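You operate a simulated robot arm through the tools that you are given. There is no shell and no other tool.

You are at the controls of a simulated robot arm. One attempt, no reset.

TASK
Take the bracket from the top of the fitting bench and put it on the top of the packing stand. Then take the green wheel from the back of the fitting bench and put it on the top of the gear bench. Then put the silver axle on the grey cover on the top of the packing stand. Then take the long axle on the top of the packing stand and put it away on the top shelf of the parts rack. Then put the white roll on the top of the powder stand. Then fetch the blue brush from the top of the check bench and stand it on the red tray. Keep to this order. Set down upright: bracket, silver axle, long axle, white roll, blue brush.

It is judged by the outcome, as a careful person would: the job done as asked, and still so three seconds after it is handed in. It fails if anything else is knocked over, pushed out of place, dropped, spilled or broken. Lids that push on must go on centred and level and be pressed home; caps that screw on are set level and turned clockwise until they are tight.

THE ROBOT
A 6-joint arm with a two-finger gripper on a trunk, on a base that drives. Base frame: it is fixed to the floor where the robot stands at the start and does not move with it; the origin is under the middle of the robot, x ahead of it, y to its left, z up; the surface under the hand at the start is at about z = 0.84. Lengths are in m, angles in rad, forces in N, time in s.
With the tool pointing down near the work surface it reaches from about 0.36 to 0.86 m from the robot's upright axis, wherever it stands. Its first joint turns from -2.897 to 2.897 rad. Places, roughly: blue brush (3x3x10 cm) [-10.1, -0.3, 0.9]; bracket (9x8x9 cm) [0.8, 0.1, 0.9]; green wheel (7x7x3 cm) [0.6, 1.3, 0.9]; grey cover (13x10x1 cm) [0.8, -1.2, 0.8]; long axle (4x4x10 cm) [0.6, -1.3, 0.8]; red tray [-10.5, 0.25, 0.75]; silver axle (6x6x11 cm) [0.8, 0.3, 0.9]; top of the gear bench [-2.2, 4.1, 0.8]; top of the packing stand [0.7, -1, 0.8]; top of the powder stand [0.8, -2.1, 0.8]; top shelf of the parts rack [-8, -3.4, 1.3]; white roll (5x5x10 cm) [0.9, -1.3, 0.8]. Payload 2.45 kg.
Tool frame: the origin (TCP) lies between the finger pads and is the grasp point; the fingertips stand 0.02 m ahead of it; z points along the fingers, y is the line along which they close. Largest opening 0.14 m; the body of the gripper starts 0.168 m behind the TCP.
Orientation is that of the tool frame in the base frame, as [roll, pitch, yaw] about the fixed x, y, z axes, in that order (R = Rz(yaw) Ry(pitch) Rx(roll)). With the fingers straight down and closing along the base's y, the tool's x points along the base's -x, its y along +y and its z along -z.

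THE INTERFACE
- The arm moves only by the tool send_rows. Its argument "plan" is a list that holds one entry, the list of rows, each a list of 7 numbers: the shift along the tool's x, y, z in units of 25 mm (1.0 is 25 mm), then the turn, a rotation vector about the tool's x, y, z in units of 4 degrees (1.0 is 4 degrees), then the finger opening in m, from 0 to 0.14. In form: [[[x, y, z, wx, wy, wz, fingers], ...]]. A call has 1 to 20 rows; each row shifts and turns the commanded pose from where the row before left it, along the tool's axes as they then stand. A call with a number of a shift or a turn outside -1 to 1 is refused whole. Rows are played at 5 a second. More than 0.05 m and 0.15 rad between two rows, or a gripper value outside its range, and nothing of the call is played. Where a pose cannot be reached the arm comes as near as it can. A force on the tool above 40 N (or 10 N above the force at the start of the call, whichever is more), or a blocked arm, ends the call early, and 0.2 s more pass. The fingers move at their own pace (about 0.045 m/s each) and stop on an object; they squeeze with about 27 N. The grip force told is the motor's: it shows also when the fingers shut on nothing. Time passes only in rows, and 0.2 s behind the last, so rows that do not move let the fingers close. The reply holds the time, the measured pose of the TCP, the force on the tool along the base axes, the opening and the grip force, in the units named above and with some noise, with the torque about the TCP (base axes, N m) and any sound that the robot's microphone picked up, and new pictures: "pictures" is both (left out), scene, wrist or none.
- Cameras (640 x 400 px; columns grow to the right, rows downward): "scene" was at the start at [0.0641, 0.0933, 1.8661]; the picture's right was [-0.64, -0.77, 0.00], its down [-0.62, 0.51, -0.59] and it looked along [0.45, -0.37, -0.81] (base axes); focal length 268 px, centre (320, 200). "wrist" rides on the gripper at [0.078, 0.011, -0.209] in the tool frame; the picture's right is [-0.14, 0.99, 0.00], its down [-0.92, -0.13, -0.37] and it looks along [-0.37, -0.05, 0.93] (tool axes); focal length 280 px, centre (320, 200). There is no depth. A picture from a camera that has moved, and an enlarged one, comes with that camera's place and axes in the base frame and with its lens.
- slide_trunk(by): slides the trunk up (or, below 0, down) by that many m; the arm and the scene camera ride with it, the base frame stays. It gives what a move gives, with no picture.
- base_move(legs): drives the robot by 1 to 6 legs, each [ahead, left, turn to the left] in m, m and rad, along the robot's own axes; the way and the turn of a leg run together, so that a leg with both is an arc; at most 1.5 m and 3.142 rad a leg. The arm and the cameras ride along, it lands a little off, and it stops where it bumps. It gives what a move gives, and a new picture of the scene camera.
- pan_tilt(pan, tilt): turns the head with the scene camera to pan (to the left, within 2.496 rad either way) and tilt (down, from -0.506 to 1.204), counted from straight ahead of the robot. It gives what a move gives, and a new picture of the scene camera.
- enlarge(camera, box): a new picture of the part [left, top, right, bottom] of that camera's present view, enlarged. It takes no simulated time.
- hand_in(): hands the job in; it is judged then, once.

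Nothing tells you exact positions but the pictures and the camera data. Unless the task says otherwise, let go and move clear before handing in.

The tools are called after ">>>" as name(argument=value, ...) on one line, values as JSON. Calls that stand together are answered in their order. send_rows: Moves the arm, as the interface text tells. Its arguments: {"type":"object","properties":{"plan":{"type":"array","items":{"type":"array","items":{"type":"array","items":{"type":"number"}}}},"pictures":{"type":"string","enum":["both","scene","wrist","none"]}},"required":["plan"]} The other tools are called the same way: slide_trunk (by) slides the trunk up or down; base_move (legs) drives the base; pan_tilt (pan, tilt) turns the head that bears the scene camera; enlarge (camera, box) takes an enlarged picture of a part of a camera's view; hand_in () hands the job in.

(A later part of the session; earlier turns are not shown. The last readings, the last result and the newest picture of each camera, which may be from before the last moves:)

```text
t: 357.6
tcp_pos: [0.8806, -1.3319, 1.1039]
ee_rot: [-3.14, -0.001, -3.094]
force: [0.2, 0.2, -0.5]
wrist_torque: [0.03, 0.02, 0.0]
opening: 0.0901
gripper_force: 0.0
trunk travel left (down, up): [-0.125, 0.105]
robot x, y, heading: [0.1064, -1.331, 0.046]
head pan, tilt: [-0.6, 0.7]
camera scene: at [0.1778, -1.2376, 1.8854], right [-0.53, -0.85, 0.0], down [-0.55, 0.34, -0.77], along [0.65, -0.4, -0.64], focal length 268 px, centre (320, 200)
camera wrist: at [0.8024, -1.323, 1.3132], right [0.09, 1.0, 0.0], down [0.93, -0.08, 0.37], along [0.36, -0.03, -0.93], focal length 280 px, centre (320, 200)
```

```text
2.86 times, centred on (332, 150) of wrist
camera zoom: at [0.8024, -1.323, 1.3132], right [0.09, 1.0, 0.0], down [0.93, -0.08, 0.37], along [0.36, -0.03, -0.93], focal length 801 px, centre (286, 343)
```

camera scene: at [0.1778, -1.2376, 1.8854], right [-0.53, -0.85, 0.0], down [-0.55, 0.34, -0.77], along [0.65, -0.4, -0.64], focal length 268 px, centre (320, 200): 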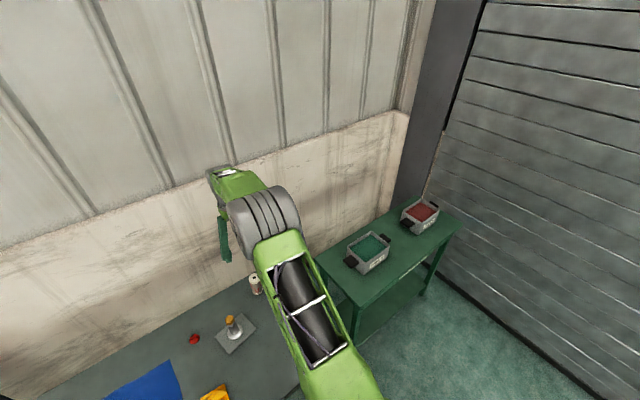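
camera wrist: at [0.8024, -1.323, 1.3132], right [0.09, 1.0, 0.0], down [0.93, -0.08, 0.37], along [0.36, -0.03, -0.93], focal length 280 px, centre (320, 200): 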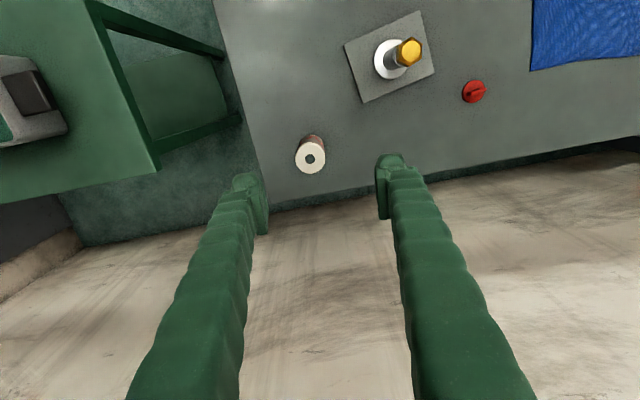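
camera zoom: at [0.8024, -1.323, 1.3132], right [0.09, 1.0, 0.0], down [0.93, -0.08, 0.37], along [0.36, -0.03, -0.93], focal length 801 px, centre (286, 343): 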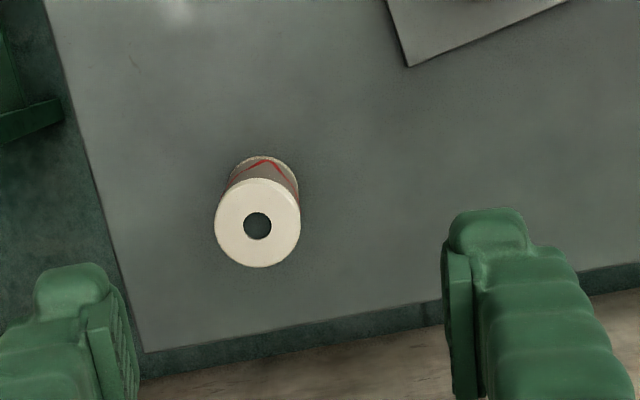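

Roll top centre is at [0.903, -1.348]. I centre over it and descend part-way.

>>> send_rows(plan=[[[-0.433, -0.335, 0.3, 0, 0, 0, 0.09], [-0.433, -0.335, 0.8, 0, 0, 0, 0.09], [0, 0, 1, 0, 0, 0, 0.09], [0, 0, 1, 0, 0, 0, 0.09], [0, 0, 1, 0, 0, 0, 0.09], [0, 0, 1, 0, 0, 0, 0.09], [0, 0, 1, 0, 0, 0, 0.09], [0, 0, 0.8, 0, 0, 0, 0.09], [0, 0, 0, 0, 0, 0, 0.09]]], pictures="wrist")

```text
t: 359.6
tcp_pos: [0.903, -1.3462, 0.9314]
ee_rot: [3.141, -0.001, -3.095]
force: [0.8, 1.3, 0.8]
wrist_torque: [0.02, -0.01, -0.01]
opening: 0.0898
gripper_force: 0.0
trunk travel left (down, up): [-0.125, 0.105]
robot x, y, heading: [0.1043, -1.3289, 0.044]
head pan, tilt: [-0.6, 0.7]
camera wrist: at [0.8245, -1.3381, 1.1391], right [0.09, 1.0, 0.0], down [0.93, -0.08, 0.37], along [0.36, -0.03, -0.93], focal length 280 px, centre (320, 200)
```

wrist: 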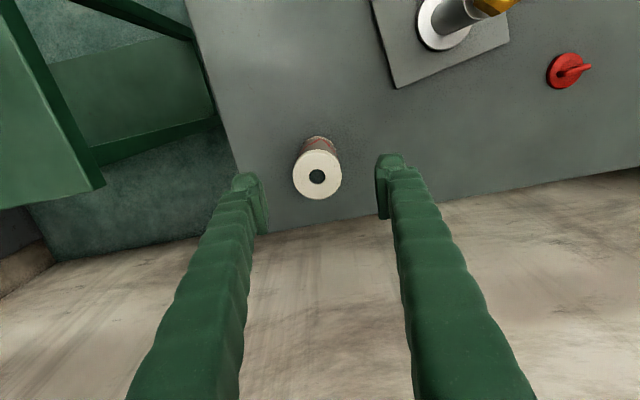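

Centred within 2 mm. I go down around it and close gently.

>>> send_rows(plan=[[[0, -0.06, 0.78, 0, 0, 0, 0.09], [0, 0, 0.78, 0, 0, 0, 0.09], [0, 0, 0.78, 0, 0, 0, 0.09], [0, 0, 0.78, 0, 0, 0, 0.09], [0, 0, 0.78, 0, 0, 0, 0.09], [0, 0, 0, 0, 0, 0, 0.09], [0, 0, 0, 0, 0, 0, 0.07], [0, 0, 0, 0, 0, 0, 0.055], [0, 0, 0, 0, 0, 0, 0.04], [0, 0, 0, 0, 0, 0, 0.03], [0, 0, 0, 0, 0, 0, 0.03]]], pictures="wrist")

```text
t: 362.0
tcp_pos: [0.903, -1.3471, 0.8337]
ee_rot: [3.141, -0.003, -3.095]
force: [-0.1, -0.7, 0.1]
wrist_torque: [0.0, -0.03, -0.01]
opening: 0.047
gripper_force: 27.0
trunk travel left (down, up): [-0.125, 0.105]
robot x, y, heading: [0.1061, -1.3304, 0.048]
head pan, tilt: [-0.6, 0.7]
camera wrist: at [0.8249, -1.3401, 1.0421], right [0.09, 1.0, 0.0], down [0.93, -0.08, 0.37], along [0.36, -0.03, -0.93], focal length 280 px, centre (320, 200)
```

wrist: 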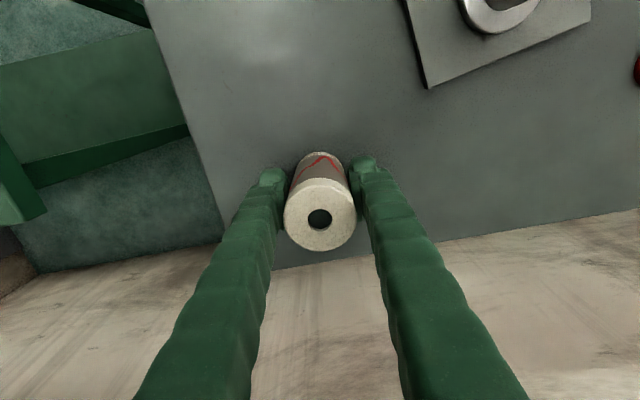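

Gripped at 0.047 m. I lift it and then study the powder stand for a free place.

>>> send_rows(plan=[[[0, 0, -0.3, 0, 0, 0, 0.03], [0, 0, -0.7, 0, 0, 0, 0.03], [0, 0, -1, 0, 0, 0, 0.03], [0, 0, -1, 0, 0, 0, 0.03], [0, 0, -1, 0, 0, 0, 0.03], [0, 0, -1, 0, 0, 0, 0.03], [0, 0, -1, 0, 0, 0, 0.03], [0, 0, -1, 0, 0, 0, 0.03], [0, 0, -1, 0, 0, 0, 0.03], [0, 0, -1, 0, 0, 0, 0.03], [0, 0, -1, 0, 0, 0, 0.03], [0, 0, -1, 0, 0, 0, 0.03]]], pictures="wrist")

>>> enlarge(camera="scene", box=[300, 180, 476, 290])

```text
t: 364.6
tcp_pos: [0.902, -1.3475, 1.1095]
ee_rot: [-3.141, -0.004, -3.095]
force: [1.1, -0.5, -0.6]
wrist_torque: [-0.03, 0.02, 0.02]
opening: 0.047
gripper_force: 27.4
trunk travel left (down, up): [-0.125, 0.105]
robot x, y, heading: [0.0995, -1.3366, 0.043]
head pan, tilt: [-0.6, 0.7]
camera wrist: at [0.8242, -1.3403, 1.319], right [0.09, 1.0, 0.0], down [0.93, -0.08, 0.37], along [0.36, -0.03, -0.93], focal length 280 px, centre (320, 200)
```

wrist: 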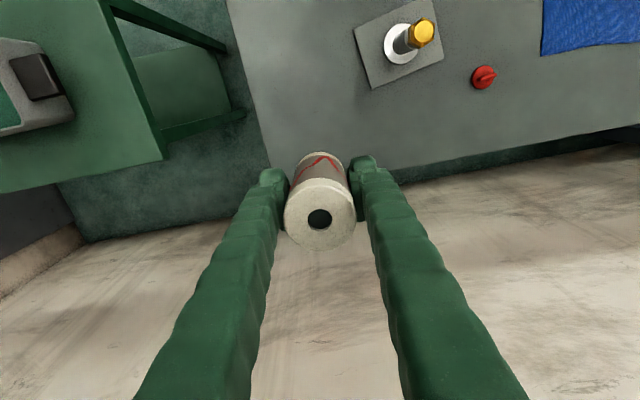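

```text
3.64 times, centred on (388, 235) of scene
camera zoom: at [0.1777, -1.2376, 1.8854], right [-0.53, -0.85, 0.0], down [-0.55, 0.34, -0.77], along [0.65, -0.4, -0.64], focal length 975 px, centre (73, 73)
```

zoom: 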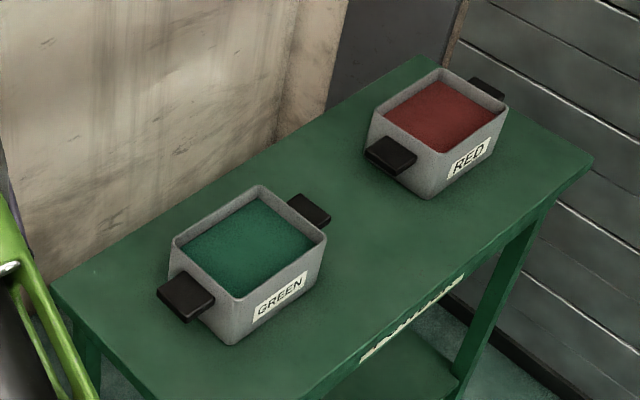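

The powder stand has free room in front between the GREEN and RED boxes, around [0.69, -2.10]. I retract the arm and drive right in front of it, carrying the roll well above the boxes.

>>> send_rows(plan=[[[1, 0, -0.2, 0, 0, 0, 0.03], [1, 0, -0.2, 0, 0, 0, 0.03], [1, 0, -0.2, 0, 0, 0, 0.03], [1, 0, -0.2, 0, 0, 0, 0.03], [1, 0, 0, 0, 0, 0, 0.03], [1, 0, 0, 0, 0, 0, 0.03], [1, 0, 0, 0, 0, 0, 0.03]]], pictures="none")

>>> base_move(legs=[[-0.08, 0, -0.045], [0, -0.74, 0]])

>>> pan_tilt(pan=0.1, tilt=0.85)

>>> send_rows(plan=[[[0, 0, 0, 0, 0, 0, 0.03]]], pictures="wrist")

```text
t: 366.2
tcp_pos: [0.7276, -1.3585, 1.1291]
ee_rot: [3.141, -0.004, -3.095]
force: [0.2, -0.1, -1.2]
wrist_torque: [-0.03, -0.02, -0.02]
opening: 0.0467
gripper_force: 27.4
trunk travel left (down, up): [-0.125, 0.105]
robot x, y, heading: [0.1048, -1.3307, 0.045]
head pan, tilt: [-0.6, 0.7]
```

```text
t: 373.8
tcp_pos: [0.6495, -2.1258, 1.1286]
ee_rot: [3.141, -0.002, -3.135]
force: [0.3, 0.5, -2.0]
wrist_torque: [-0.02, -0.02, 0.03]
opening: 0.0468
gripper_force: 27.2
trunk travel left (down, up): [-0.125, 0.105]
robot x, y, heading: [0.0281, -2.0789, 0.009]
head pan, tilt: [-0.6, 0.7]
camera scene: at [0.1042, -1.9834, 1.8854], right [-0.56, -0.83, 0.0], down [-0.53, 0.36, -0.76], along [0.63, -0.43, -0.64], focal length 268 px, centre (320, 200)
```

scene: 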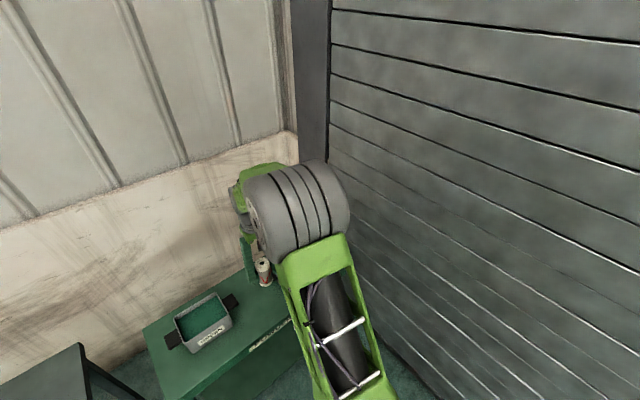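

```text
t: 374.8
tcp_pos: [0.6484, -2.1256, 1.1301]
ee_rot: [3.141, -0.004, -3.138]
force: [-0.2, 0.5, -1.7]
wrist_torque: [-0.03, -0.01, 0.0]
opening: 0.0468
gripper_force: 26.5
trunk travel left (down, up): [-0.125, 0.105]
robot x, y, heading: [0.0288, -2.0729, 0.006]
head pan, tilt: [0.099, 0.85]
camera scene: at [0.1116, -1.9275, 1.8731], right [0.1, -0.99, 0.0], down [-0.75, -0.08, -0.66], along [0.66, 0.07, -0.75], focal length 268 px, centre (320, 200)
```

scene: 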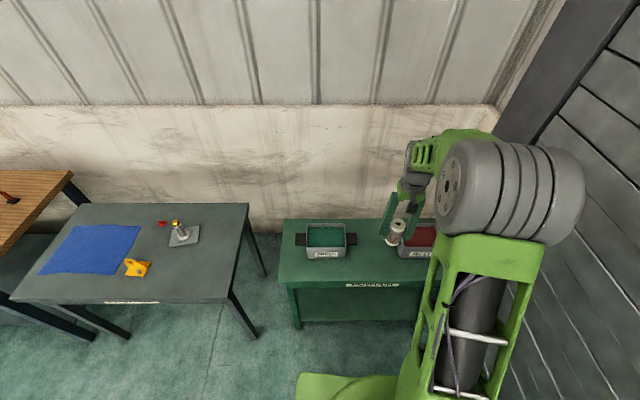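

```text
t: 375.2
tcp_pos: [0.6495, -2.125, 1.1295]
ee_rot: [-3.141, -0.004, -3.135]
force: [0.6, 0.5, -1.4]
wrist_torque: [0.06, 0.01, -0.01]
opening: 0.0469
gripper_force: 26.8
trunk travel left (down, up): [-0.125, 0.105]
robot x, y, heading: [0.0297, -2.0785, 0.001]
head pan, tilt: [0.099, 0.85]
camera wrist: at [0.5713, -2.1142, 1.338], right [0.13, 0.99, 0.0], down [0.92, -0.12, 0.37], along [0.36, -0.05, -0.93], focal length 280 px, centre (320, 200)
```

wrist: 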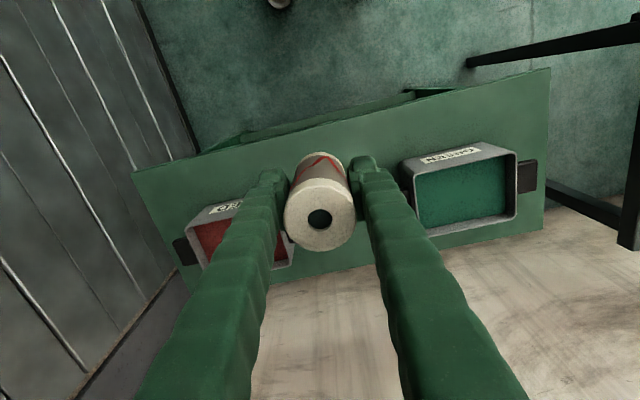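

I see both boxes: the green one's near rim at y≈-2.00, the red one's at y≈-2.20, stand top z≈0.785. I place the roll at about [0.712, -2.095] between them; first I move above and descend part-way.

>>> send_rows(plan=[[[-0.836, 0.396, 0, 0, 0, 0, 0.03], [-0.836, 0.396, 0, 0, 0, 0, 0.03], [-0.836, 0.396, 0, 0, 0, 0, 0.03], [0, 0, 0.9, 0, 0, 0, 0.03], [0, 0, 0.9, 0, 0, 0, 0.03], [0, 0, 0.9, 0, 0, 0, 0.03], [0, 0, 0.9, 0, 0, 0, 0.03], [0, 0, 0.9, 0, 0, 0, 0.03], [0, 0, 0, 0, 0, 0, 0.03]]], pictures="both")

>>> enlarge(camera="scene", box=[260, 180, 468, 310])

```text
t: 377.2
tcp_pos: [0.7124, -2.0964, 1.0173]
ee_rot: [-3.141, -0.001, -3.137]
force: [-0.1, -0.8, -1.5]
wrist_torque: [0.0, -0.02, 0.0]
opening: 0.0467
gripper_force: 26.6
trunk travel left (down, up): [-0.125, 0.105]
robot x, y, heading: [0.0287, -2.073, 0.003]
head pan, tilt: [0.099, 0.85]
camera scene: at [0.1115, -1.9275, 1.8731], right [0.1, -0.99, 0.0], down [-0.75, -0.08, -0.66], along [0.66, 0.07, -0.75], focal length 268 px, centre (320, 200)
camera wrist: at [0.6337, -2.0848, 1.2258], right [0.13, 0.99, 0.0], down [0.92, -0.12, 0.37], along [0.36, -0.05, -0.93], focal length 280 px, centre (320, 200)
```

scene: 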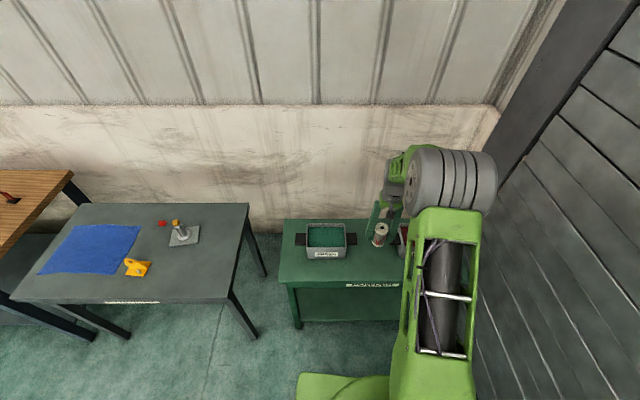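
wrist: 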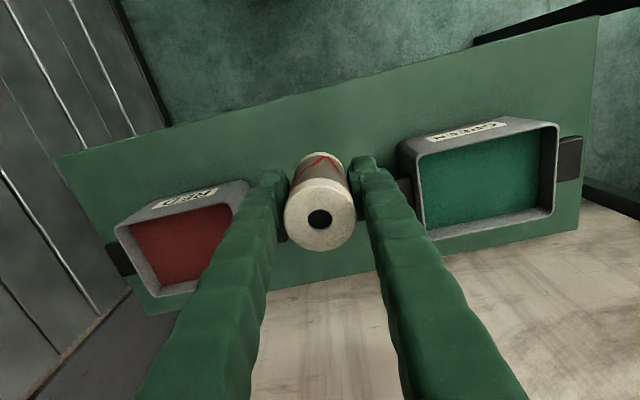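

```text
3.08 times, centred on (364, 245) of scene
camera zoom: at [0.1115, -1.9275, 1.8731], right [0.1, -0.99, 0.0], down [-0.75, -0.08, -0.66], along [0.66, 0.07, -0.75], focal length 825 px, centre (185, 62)
```

zoom: 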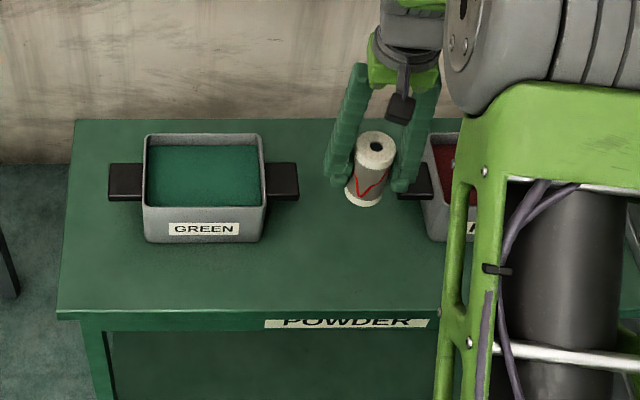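

The roll is centred in the gap between the two handles (y from -2.02 to -2.165). I descend further, then slowly to contact.

>>> send_rows(plan=[[[0.1, 0, 0.8, 0, 0, 0, 0.03], [0, 0, 0.8, 0, 0, 0, 0.03], [0, 0, 0.8, 0, 0, 0, 0.03], [0, 0, 0.8, 0, 0, 0, 0.03], [0, 0, 0.8, 0, 0, 0, 0.03], [0, 0, 0.8, 0, 0, 0, 0.03], [0, 0, 0.5, 0, 0, 0, 0.03], [0, 0, 0, 0, 0, 0, 0.03]]], pictures="both")

```text
t: 379.0
tcp_pos: [0.7077, -2.0948, 0.8839]
ee_rot: [3.141, -0.004, -3.137]
force: [-0.5, 0.9, -0.5]
wrist_torque: [-0.02, -0.01, 0.04]
opening: 0.0467
gripper_force: 26.7
trunk travel left (down, up): [-0.125, 0.105]
robot x, y, heading: [0.0218, -2.0717, 0.005]
head pan, tilt: [0.099, 0.85]
camera scene: at [0.1115, -1.9274, 1.8731], right [0.1, -0.99, 0.0], down [-0.75, -0.08, -0.66], along [0.66, 0.07, -0.75], focal length 268 px, centre (320, 200)
camera wrist: at [0.6308, -2.084, 1.0928], right [0.13, 0.99, 0.0], down [0.92, -0.12, 0.37], along [0.36, -0.05, -0.93], focal length 280 px, centre (320, 200)
```

scene: 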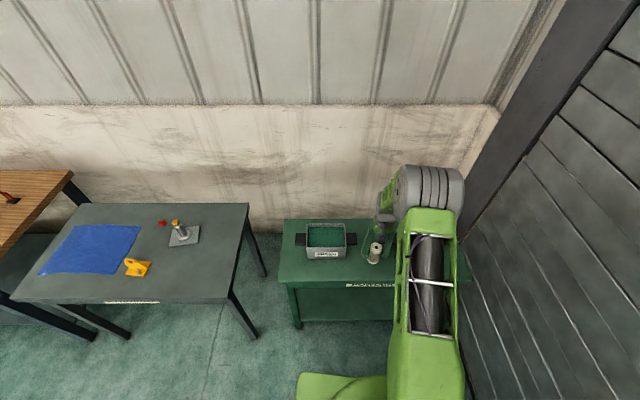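
wrist: 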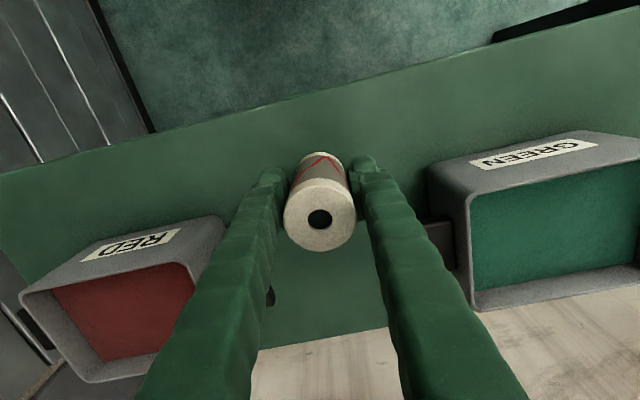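

>>> send_rows(plan=[[[0, 0, 0.16, 0, 0, 0, 0.03], [0, 0, 0.16, 0, 0, 0, 0.03], [0, 0, 0.16, 0, 0, 0, 0.03], [0, 0, 0.16, 0, 0, 0, 0.03], [0, 0, 0.16, 0, 0, 0, 0.03], [0, 0, 0.16, 0, 0, 0, 0.03], [0, 0, 0, 0, 0, 0, 0.03]]], pictures="none")

>>> send_rows(plan=[[[0, 0, 0.1, 0, 0, 0, 0.03], [0, 0, 0.1, 0, 0, 0, 0.03], [0, 0, 0.08, 0, 0, 0, 0.03], [0, 0, 0, 0, 0, 0, 0.03]]], pictures="none")

```text
t: 380.6
tcp_pos: [0.7087, -2.0963, 0.8607]
ee_rot: [3.141, -0.001, -3.136]
force: [0.8, 0.2, -1.1]
wrist_torque: [0.02, 0.02, 0.0]
opening: 0.0466
gripper_force: 26.9
trunk travel left (down, up): [-0.125, 0.105]
robot x, y, heading: [0.0257, -2.0764, 0.005]
head pan, tilt: [0.099, 0.85]
```

```text
t: 381.6
tcp_pos: [0.7089, -2.0951, 0.8531]
ee_rot: [3.141, -0.004, -3.139]
force: [-0.1, -0.3, -1.3]
wrist_torque: [-0.01, 0.05, 0.02]
opening: 0.0468
gripper_force: 26.9
trunk travel left (down, up): [-0.125, 0.105]
robot x, y, heading: [0.0254, -2.0738, 0.006]
head pan, tilt: [0.099, 0.85]
```

>>> send_rows(plan=[[[0, 0, 0.08, 0, 0, 0, 0.03], [0, 0, 0.08, 0, 0, 0, 0.03], [0, 0, 0.08, 0, 0, 0, 0.03], [0, 0, 0, 0, 0, 0, 0.03]]], pictures="none")

>>> send_rows(plan=[[[0, 0, 0.06, 0, 0, 0, 0.03], [0, 0, 0.06, 0, 0, 0, 0.03], [0, 0, 0, 0, 0, 0, 0.03]]], pictures="none")

```text
t: 382.6
tcp_pos: [0.7097, -2.0961, 0.8475]
ee_rot: [3.141, -0.004, -3.137]
force: [-0.6, 0.0, -0.6]
wrist_torque: [0.0, 0.0, 0.01]
opening: 0.0465
gripper_force: 26.8
trunk travel left (down, up): [-0.125, 0.105]
robot x, y, heading: [0.0254, -2.0736, 0.005]
head pan, tilt: [0.099, 0.85]
```

```text
t: 383.4
tcp_pos: [0.709, -2.096, 0.8445]
ee_rot: [3.141, -0.005, -3.136]
force: [0.1, 0.1, -1.0]
wrist_torque: [0.0, 0.01, -0.02]
opening: 0.0467
gripper_force: 27.1
trunk travel left (down, up): [-0.125, 0.105]
robot x, y, heading: [0.0244, -2.072, 0.0]
head pan, tilt: [0.099, 0.85]
```

>>> send_rows(plan=[[[0, 0, 0.06, 0, 0, 0, 0.03], [0, 0, 0.06, 0, 0, 0, 0.03], [0, 0, 0, 0, 0, 0, 0.03]]], pictures="none")

>>> send_rows(plan=[[[0, 0, 0.05, 0, 0, 0, 0.03], [0, 0, 0.05, 0, 0, 0, 0.03], [0, 0, 0, 0, 0, 0, 0.03]]], pictures="wrist")

```text
t: 384.2
tcp_pos: [0.7074, -2.0967, 0.8403]
ee_rot: [-3.141, -0.003, -3.137]
force: [0.2, 0.0, -1.4]
wrist_torque: [0.04, -0.02, 0.02]
opening: 0.0467
gripper_force: 26.7
trunk travel left (down, up): [-0.125, 0.105]
robot x, y, heading: [0.0286, -2.0708, 0.007]
head pan, tilt: [0.099, 0.85]
```

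```text
t: 385.0
tcp_pos: [0.7087, -2.096, 0.8388]
ee_rot: [3.141, -0.003, -3.135]
force: [-0.4, -0.1, -0.7]
wrist_torque: [0.01, 0.0, -0.01]
opening: 0.0468
gripper_force: 26.4
trunk travel left (down, up): [-0.125, 0.105]
robot x, y, heading: [0.0256, -2.0728, 0.005]
head pan, tilt: [0.099, 0.85]
camera wrist: at [0.6304, -2.0843, 1.0478], right [0.13, 0.99, 0.0], down [0.92, -0.12, 0.37], along [0.36, -0.05, -0.93], focal length 280 px, centre (320, 200)
```

wrist: 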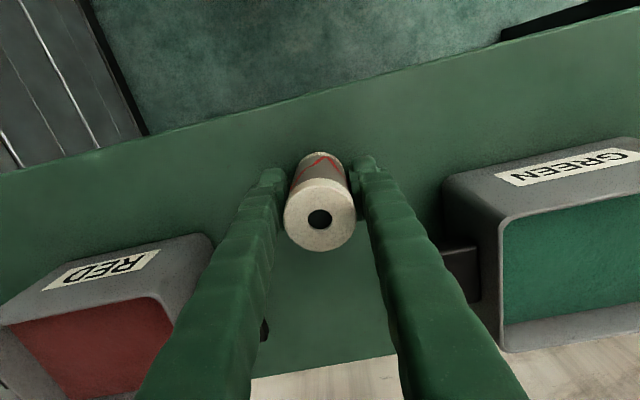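

>>> send_rows(plan=[[[0, 0, 0.05, 0, 0, 0, 0.03], [0, 0, 0.05, 0, 0, 0, 0.03], [0, 0, 0, 0, 0, 0, 0.03]]], pictures="none")

>>> send_rows(plan=[[[0, 0, 0.05, 0, 0, 0, 0.03], [0, 0, 0.05, 0, 0, 0, 0.03], [0, 0, 0, 0, 0, 0, 0.03]]], pictures="none")

>>> send_rows(plan=[[[0, 0, 0.05, 0, 0, 0, 0.03], [0, 0, 0.05, 0, 0, 0, 0.03], [0, 0, 0, 0, 0, 0, 0.03]]], pictures="none")

```text
t: 385.8
tcp_pos: [0.7081, -2.0948, 0.837]
ee_rot: [3.141, -0.004, -3.136]
force: [0.4, 1.8, -0.9]
wrist_torque: [-0.01, 0.0, 0.02]
opening: 0.0465
gripper_force: 26.8
trunk travel left (down, up): [-0.125, 0.105]
robot x, y, heading: [0.025, -2.0759, 0.004]
head pan, tilt: [0.099, 0.85]
```

```text
t: 386.6
tcp_pos: [0.7074, -2.0953, 0.8346]
ee_rot: [3.141, -0.004, -3.136]
force: [-0.3, -0.2, -1.2]
wrist_torque: [-0.01, -0.01, 0.0]
opening: 0.0467
gripper_force: 27.5
trunk travel left (down, up): [-0.125, 0.105]
robot x, y, heading: [0.027, -2.0758, 0.002]
head pan, tilt: [0.099, 0.85]
```

```text
t: 387.4
tcp_pos: [0.7066, -2.0953, 0.8335]
ee_rot: [3.141, 0.0, -3.137]
force: [-2.2, -2.0, 17.2]
wrist_torque: [-0.05, 0.3, 0.01]
opening: 0.0468
gripper_force: 27.0
trunk travel left (down, up): [-0.125, 0.105]
robot x, y, heading: [0.0258, -2.0769, 0.003]
head pan, tilt: [0.099, 0.85]
```

Contact: the roll is on the stand. I open moderately and rise straight up.

>>> send_rows(plan=[[[0, 0, -0.02, 0, 0, 0, 0.055], [0, 0, 0, 0, 0, 0, 0.07], [0, 0, 0, 0, 0, 0, 0.075], [0, 0, 0, 0, 0, 0, 0.075], [0, 0, -0.4, 0, 0, 0, 0.075], [0, 0, -0.8, 0, 0, 0, 0.075], [0, 0, -1, 0, 0, 0, 0.075], [0, 0, -1, 0, 0, 0, 0.075], [0, 0, -1, 0, 0, 0, 0.075], [0, 0, -1, 0, 0, 0, 0.075], [0, 0, -1, 0, 0, 0, 0.075], [0, 0, -1, 0, 0, 0, 0.075], [0, 0, -1, 0, 0, 0, 0.075], [0, 0, -1, 0, 0, 0, 0.075], [0, 0, -1, 0, 0, 0, 0.075]]], pictures="both")

>>> enlarge(camera="scene", box=[260, 180, 468, 310])

```text
t: 390.6
tcp_pos: [0.7078, -2.0953, 1.086]
ee_rot: [3.141, -0.002, -3.138]
force: [0.4, -0.3, 0.1]
wrist_torque: [-0.02, -0.02, -0.02]
opening: 0.0749
gripper_force: 0.0
trunk travel left (down, up): [-0.125, 0.105]
robot x, y, heading: [0.0248, -2.0766, 0.005]
head pan, tilt: [0.099, 0.85]
camera scene: at [0.111, -1.9275, 1.8731], right [0.1, -0.99, 0.0], down [-0.75, -0.08, -0.66], along [0.66, 0.07, -0.75], focal length 268 px, centre (320, 200)
camera wrist: at [0.6308, -2.0847, 1.2953], right [0.13, 0.99, 0.0], down [0.92, -0.12, 0.37], along [0.36, -0.05, -0.93], focal length 280 px, centre (320, 200)
```

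scene: 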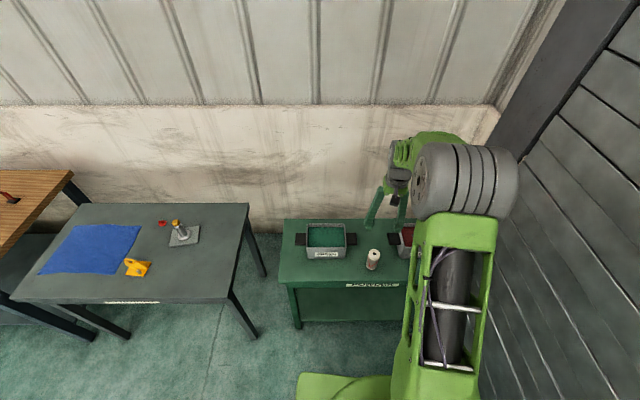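
wrist: 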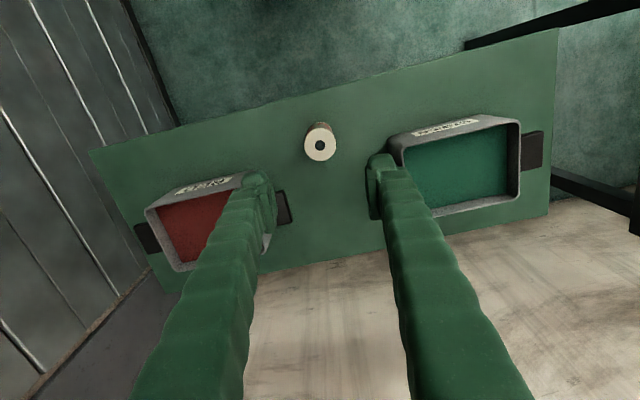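

```text
3.08 times, centred on (364, 245) of scene
camera zoom: at [0.111, -1.9275, 1.8731], right [0.1, -0.99, 0.0], down [-0.75, -0.08, -0.66], along [0.66, 0.07, -0.75], focal length 825 px, centre (185, 62)
```

zoom: 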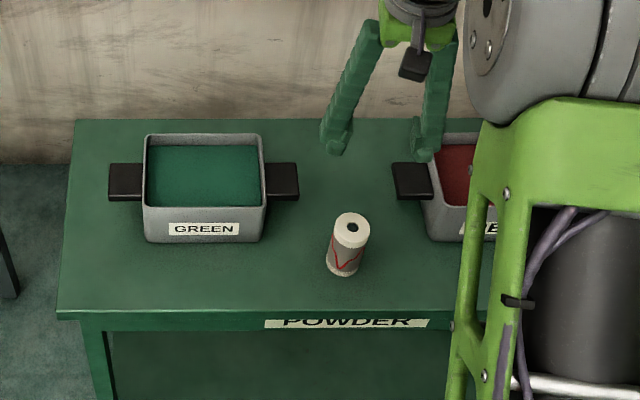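

The white roll stands upright on the powder stand. The last item is the blue brush on the check bench near [-10.1, -0.3]; I retract, back off, turn around and drive down the lane.

>>> send_rows(plan=[[[1, 0, -0.3, 0, 0, 0, 0.075], [1, 0, -0.3, 0, 0, 0, 0.075], [1, 0, -0.3, 0, 0, 0, 0.075], [1, 0, -0.3, 0, 0, 0, 0.075], [1, 0, 0, 0, 0, 0, 0.075], [1, 0, 0, 0, 0, 0, 0.075], [1, 0, 0, 0, 0, 0, 0.075]]], pictures="none")

>>> base_move(legs=[[-0.6, 0, 0], [0, 0, 3.135]])

>>> pan_tilt(pan=0.0, tilt=0.4)

```text
t: 392.2
tcp_pos: [0.535, -2.0966, 1.1188]
ee_rot: [-3.141, -0.002, -3.136]
force: [0.1, -0.2, 1.0]
wrist_torque: [-0.01, -0.01, 0.02]
opening: 0.0751
gripper_force: 0.0
trunk travel left (down, up): [-0.125, 0.105]
robot x, y, heading: [0.0246, -2.0784, 0.005]
head pan, tilt: [0.099, 0.85]
```

```text
t: 402.9
tcp_pos: [-1.0819, -2.0402, 1.1177]
ee_rot: [3.141, -0.004, -0.026]
force: [0.0, 1.0, -0.2]
wrist_torque: [0.0, -0.02, 0.02]
opening: 0.0748
gripper_force: 0.1
trunk travel left (down, up): [-0.125, 0.105]
robot x, y, heading: [-0.5785, -2.0798, 3.114]
head pan, tilt: [0.099, 0.85]
camera scene: at [-0.6686, -2.2214, 1.8731], right [-0.07, 1.0, 0.0], down [0.75, 0.05, -0.66], along [-0.66, -0.05, -0.75], focal length 268 px, centre (320, 200)
```

scene: 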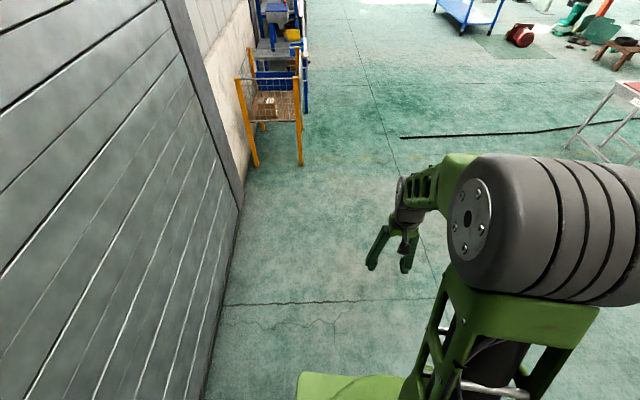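

```text
t: 403.8
tcp_pos: [-1.082, -2.0403, 1.1185]
ee_rot: [3.142, -0.003, -0.026]
force: [0.2, -0.3, -0.6]
wrist_torque: [0.01, -0.02, -0.01]
opening: 0.0748
gripper_force: 0.1
trunk travel left (down, up): [-0.125, 0.105]
robot x, y, heading: [-0.5755, -2.076, 3.118]
head pan, tilt: [0.0, 0.4]
camera scene: at [-0.6832, -2.2131, 1.9121], right [0.03, 1.0, 0.0], down [0.39, -0.01, -0.92], along [-0.92, 0.02, -0.39], focal length 268 px, centre (320, 200)
```

scene: 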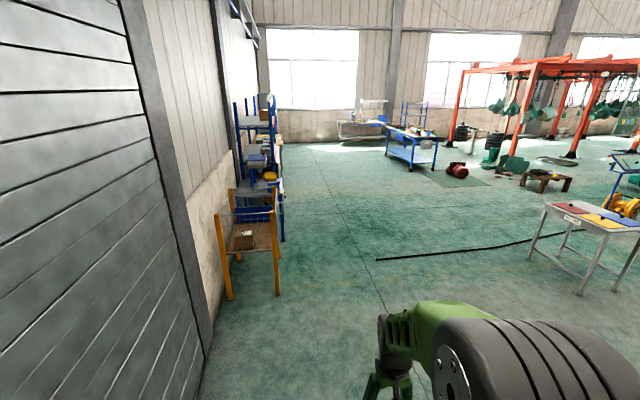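

The lane is clear; I drive on past the bar and cart.

>>> base_move(legs=[[1.45, 0, 0], [1.45, 0, 0], [1.45, 0, 0], [1.45, 0, 0], [1.4, -0.2, 0]])

>>> pan_tilt(pan=-0.3, tilt=0.45)

```text
t: 438.0
tcp_pos: [-8.2468, -1.7322, 1.1196]
ee_rot: [3.141, -0.001, -0.023]
force: [-0.8, 0.5, -0.9]
wrist_torque: [-0.02, 0.03, 0.0]
opening: 0.075
gripper_force: 0.1
trunk travel left (down, up): [-0.125, 0.105]
robot x, y, heading: [-7.7409, -1.7678, 3.116]
head pan, tilt: [0.0, 0.4]
camera scene: at [-7.8484, -1.9047, 1.9122], right [0.02, 1.0, 0.0], down [0.39, -0.01, -0.92], along [-0.92, 0.02, -0.39], focal length 268 px, centre (320, 200)
```

scene: 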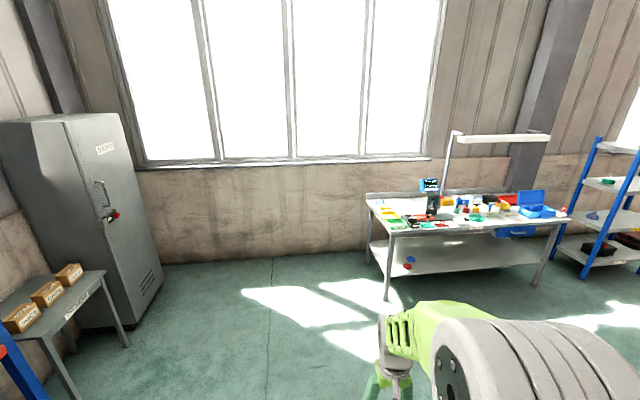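

```text
t: 438.8
tcp_pos: [-8.2472, -1.7331, 1.1187]
ee_rot: [-3.141, -0.001, -0.02]
force: [0.3, 0.0, -0.1]
wrist_torque: [-0.02, 0.01, -0.01]
opening: 0.075
gripper_force: 0.0
trunk travel left (down, up): [-0.125, 0.105]
robot x, y, heading: [-7.7412, -1.7668, 3.115]
head pan, tilt: [-0.3, 0.45]
camera scene: at [-7.8427, -1.8777, 1.9075], right [0.32, 0.95, 0.0], down [0.41, -0.14, -0.9], along [-0.85, 0.28, -0.44], focal length 268 px, centre (320, 200)
```

scene: 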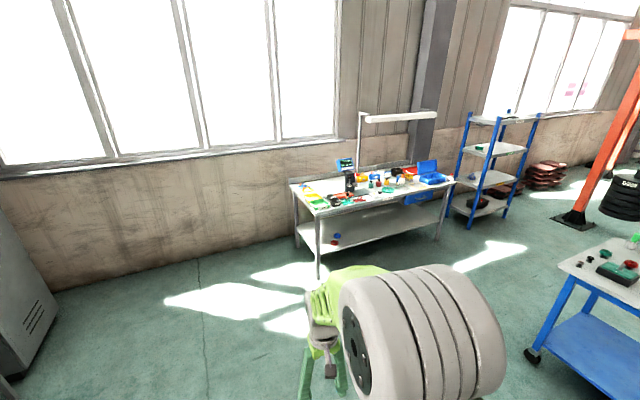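

>>> enlarge(camera="scene", box=[280, 130, 472, 250])

>>> enlarge(camera="scene", box=[295, 145, 455, 245])

```text
3.33 times, centred on (376, 190) of scene
camera zoom: at [-7.8427, -1.8777, 1.9075], right [0.32, 0.95, 0.0], down [0.41, -0.14, -0.9], along [-0.85, 0.28, -0.44], focal length 893 px, centre (133, 233)
```

zoom: 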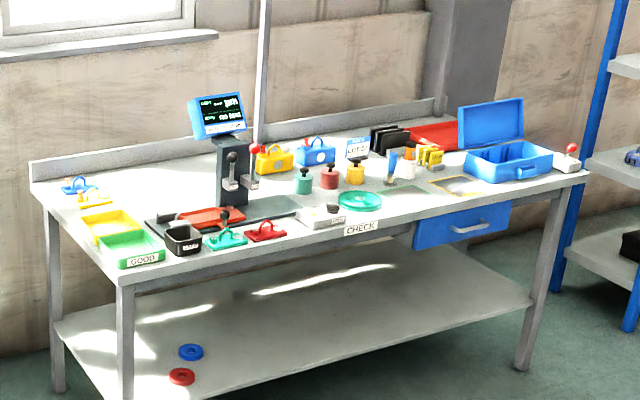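

```text
4.00 times, centred on (375, 195) of scene
camera zoom: at [-7.8427, -1.8777, 1.9075], right [0.32, 0.95, 0.0], down [0.41, -0.14, -0.9], along [-0.85, 0.28, -0.44], focal length 1072 px, centre (100, 220)
```

zoom: 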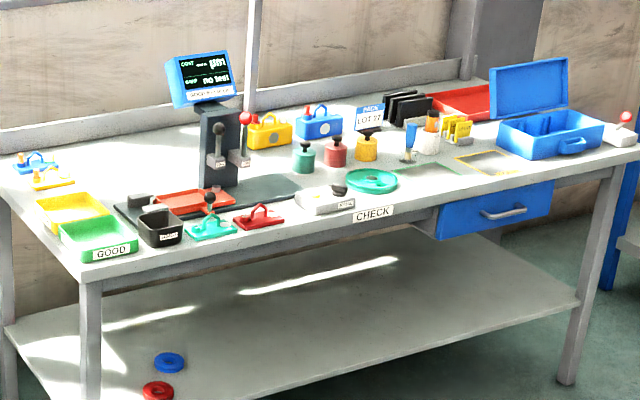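

The check bench carries many things: next to a white cup with an orange brush I take the blue brush to be at around [-10.1, -0.25], and the red tray lies at the back right behind the open blue case. I drive nearer and square up with the bench.

>>> base_move(legs=[[0.75, -0.56, 0], [0.75, -0.56, 0], [0, 0, 0.14]])

>>> pan_tilt(pan=-0.2, tilt=0.65)

```text
t: 449.9
tcp_pos: [-9.7097, -0.6445, 1.1188]
ee_rot: [-3.141, -0.002, 0.124]
force: [0.4, 0.9, 0.8]
wrist_torque: [0.01, 0.02, 0.01]
opening: 0.075
gripper_force: 0.0
trunk travel left (down, up): [-0.125, 0.105]
robot x, y, heading: [-9.201, -0.6039, -3.016]
head pan, tilt: [-0.3, 0.45]
camera scene: at [-9.2877, -0.729, 1.9075], right [0.18, 0.98, 0.0], down [0.43, -0.08, -0.9], along [-0.89, 0.16, -0.44], focal length 268 px, centre (320, 200)
```

scene: 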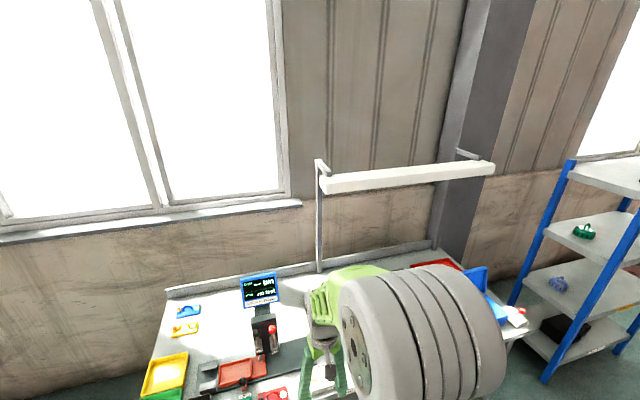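

```text
t: 450.6
tcp_pos: [-9.7084, -0.645, 1.1186]
ee_rot: [3.141, -0.002, 0.124]
force: [-1.1, 0.0, 0.1]
wrist_torque: [0.02, 0.0, 0.0]
opening: 0.075
gripper_force: 0.0
trunk travel left (down, up): [-0.125, 0.105]
robot x, y, heading: [-9.1991, -0.6027, -3.018]
head pan, tilt: [-0.201, 0.649]
camera scene: at [-9.2839, -0.738, 1.8897], right [0.08, 1.0, 0.0], down [0.6, -0.05, -0.8], along [-0.79, 0.06, -0.6], focal length 268 px, centre (320, 200)
```

scene: 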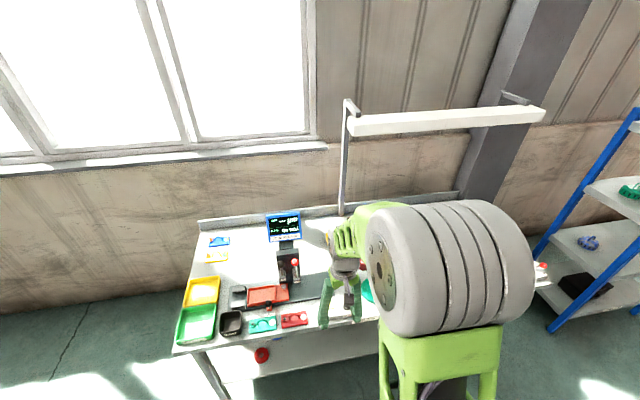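

The arm hides the brush area. I raise the hand a bit, move the base nearer to the brush and look with the wrist camera; I also note the lamp bar above the bench's back at z≈1.4.

>>> send_rows(plan=[[[0, 0, -1, 0, 0, 0, 0.075], [0, 0, -1, 0, 0, 0, 0.075], [0, 0, -1, 0, 0, 0, 0.075]]], pictures="none")

>>> base_move(legs=[[0.2, -0.36, 0]])

>>> send_rows(plan=[[[0, 0, 0, 0, 0, 0, 0.075]]], pictures="wrist")

```text
t: 451.4
tcp_pos: [-9.7083, -0.6451, 1.1938]
ee_rot: [3.141, -0.002, 0.123]
force: [-1.1, 0.5, -1.2]
wrist_torque: [0.0, 0.01, -0.01]
opening: 0.0751
gripper_force: 0.0
trunk travel left (down, up): [-0.125, 0.105]
robot x, y, heading: [-9.1981, -0.6066, -3.021]
head pan, tilt: [-0.201, 0.649]
```

```text
t: 455.1
tcp_pos: [-9.9484, -0.3129, 1.1932]
ee_rot: [-3.142, -0.001, 0.13]
force: [-0.4, -0.2, -0.2]
wrist_torque: [0.02, 0.0, -0.01]
opening: 0.0751
gripper_force: 0.0
trunk travel left (down, up): [-0.125, 0.105]
robot x, y, heading: [-9.4391, -0.2698, -3.015]
head pan, tilt: [-0.201, 0.649]
camera scene: at [-9.5244, -0.4048, 1.8897], right [0.07, 1.0, 0.0], down [0.6, -0.04, -0.8], along [-0.79, 0.06, -0.6], focal length 268 px, centre (320, 200)
```

scene: 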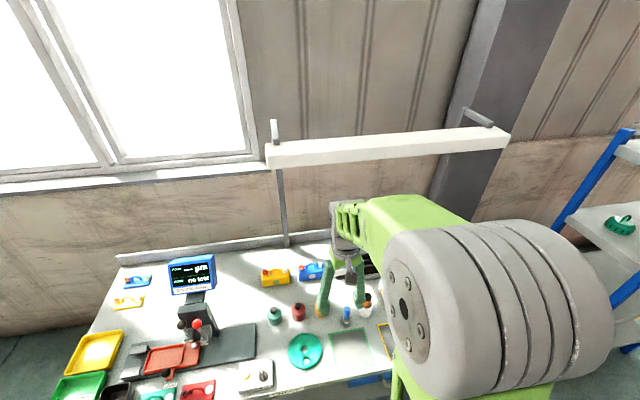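

```text
t: 455.5
tcp_pos: [-9.9488, -0.3134, 1.1932]
ee_rot: [3.14, -0.001, 0.128]
force: [0.3, 0.0, -0.3]
wrist_torque: [0.03, -0.01, -0.01]
opening: 0.0751
gripper_force: 0.1
trunk travel left (down, up): [-0.125, 0.105]
robot x, y, heading: [-9.441, -0.2709, -3.015]
head pan, tilt: [-0.201, 0.649]
camera wrist: at [-9.8715, -0.3131, 1.4022], right [-0.01, -1.0, 0.0], down [-0.93, 0.01, 0.37], along [-0.37, 0.0, -0.93], focal length 280 px, centre (320, 200)
```

wrist: 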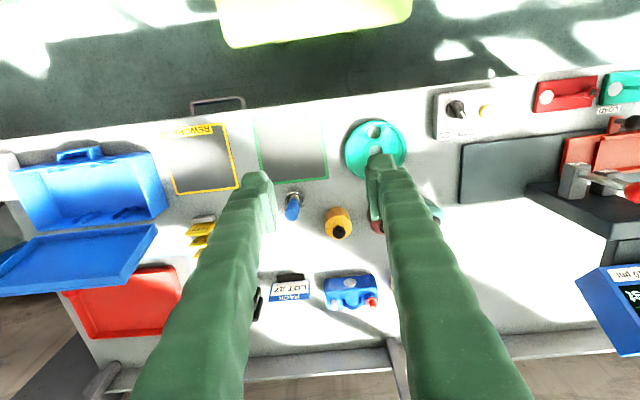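

The wrist view shows the blue brush standing upright near the image centre and the red tray at lower left behind the open blue lid. I enlarge both.

>>> enlarge(camera="wrist", box=[200, 140, 424, 280])

>>> enlarge(camera="wrist", box=[0, 130, 256, 350])

>>> enlarge(camera="scene", box=[240, 230, 400, 370])

```text
2.86 times, centred on (312, 210) of wrist
camera zoom: at [-9.8715, -0.3131, 1.4022], right [-0.01, -1.0, 0.0], down [-0.93, 0.01, 0.37], along [-0.37, 0.0, -0.93], focal length 801 px, centre (343, 171)
```

zoom: 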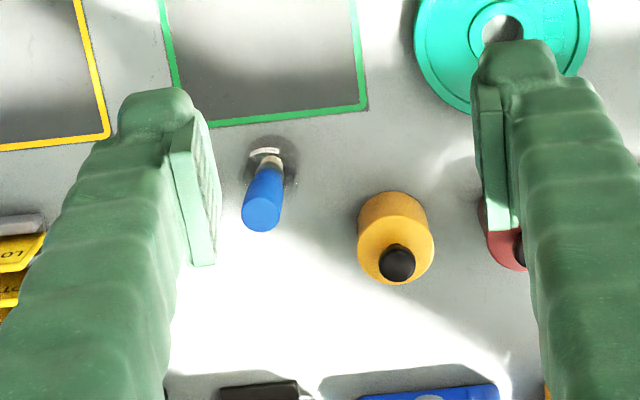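

```text
1.82 times, centred on (128, 240) of wrist
camera zoom: at [-9.8715, -0.3131, 1.4022], right [-0.01, -1.0, 0.0], down [-0.93, 0.01, 0.37], along [-0.37, 0.0, -0.93], focal length 510 px, centre (669, 127)
```

zoom: 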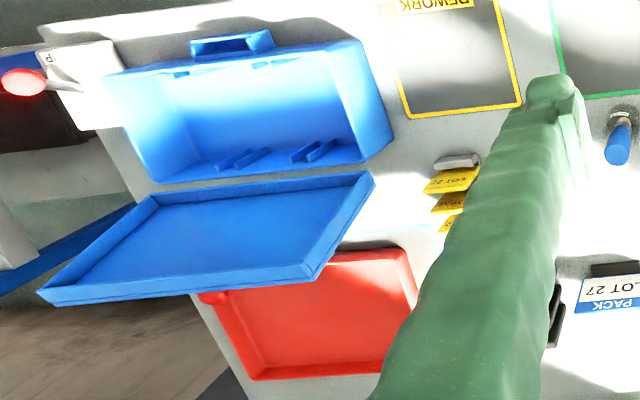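

```text
2.86 times, centred on (320, 300) of scene
camera zoom: at [-9.5243, -0.405, 1.8897], right [0.07, 1.0, 0.0], down [0.6, -0.04, -0.8], along [-0.79, 0.06, -0.6], focal length 766 px, centre (320, -86)
```

zoom: 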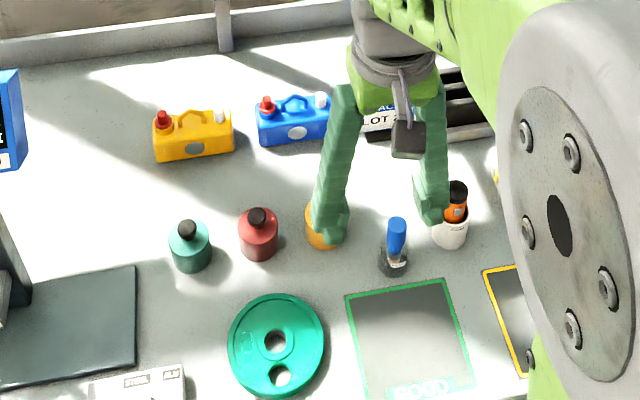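

I now have: brush upright at about [-10.106, -0.254] with base z≈0.80, cup and yellow canister about 6 cm to either side; red tray x -10.29…-10.52, y 0.06…0.36, standing behind the case lid (top z≈0.995); lamp bar bottom z≈1.41. I shift the base so that both are within reach.

>>> base_move(legs=[[0.13, -0.2, 0]])

>>> send_rows(plan=[[[0.5, 0.9, 0.4, 0, 0, 0, 0.075], [0.5, 0.9, 0.4, 0, 0, 0, 0.075], [0.5, 0.9, 0.4, 0, 0, 0, 0.075], [0.5, 0.9, 0.4, 0, 0, 0, 0.075]]], pictures="both")

```text
t: 457.9
tcp_pos: [-10.106, -0.1289, 1.193]
ee_rot: [3.141, -0.003, 0.128]
force: [-1.2, 0.4, -1.2]
wrist_torque: [-0.04, -0.04, 0.0]
opening: 0.0752
gripper_force: 0.1
trunk travel left (down, up): [-0.125, 0.105]
robot x, y, heading: [-9.5972, -0.0879, -3.015]
head pan, tilt: [-0.201, 0.649]
camera scene: at [-9.6811, -0.2217, 1.8897], right [0.07, 1.0, 0.0], down [0.6, -0.04, -0.8], along [-0.79, 0.06, -0.6], focal length 268 px, centre (320, 200)
```

scene: 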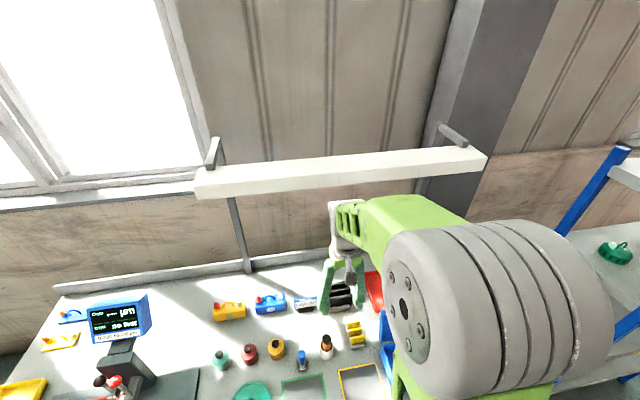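

```text
t: 458.9
tcp_pos: [-10.0449, -0.2132, 1.1526]
ee_rot: [-3.141, -0.001, 0.13]
force: [0.2, 0.1, -0.6]
wrist_torque: [0.02, 0.01, -0.01]
opening: 0.0751
gripper_force: 0.1
trunk travel left (down, up): [-0.125, 0.105]
robot x, y, heading: [-9.6006, -0.0875, -3.01]
head pan, tilt: [-0.201, 0.649]
camera scene: at [-9.6805, -0.2227, 1.8897], right [0.07, 1.0, 0.0], down [0.6, -0.04, -0.8], along [-0.79, 0.06, -0.6], focal length 268 px, centre (320, 200)
camera wrist: at [-9.9673, -0.2129, 1.362], right [-0.01, -1.0, 0.0], down [-0.93, 0.01, 0.37], along [-0.37, 0.0, -0.93], focal length 280 px, centre (320, 200)
```

scene: 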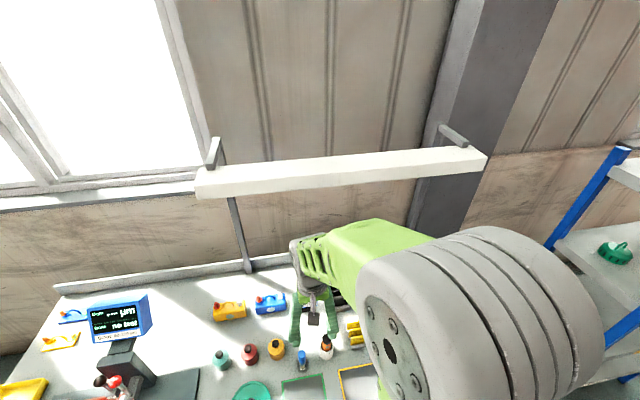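
wrist: 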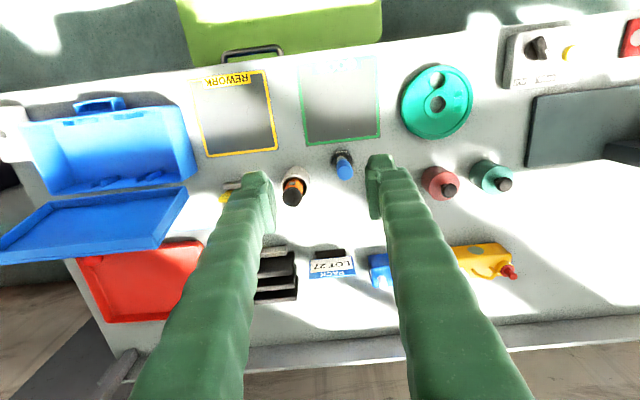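

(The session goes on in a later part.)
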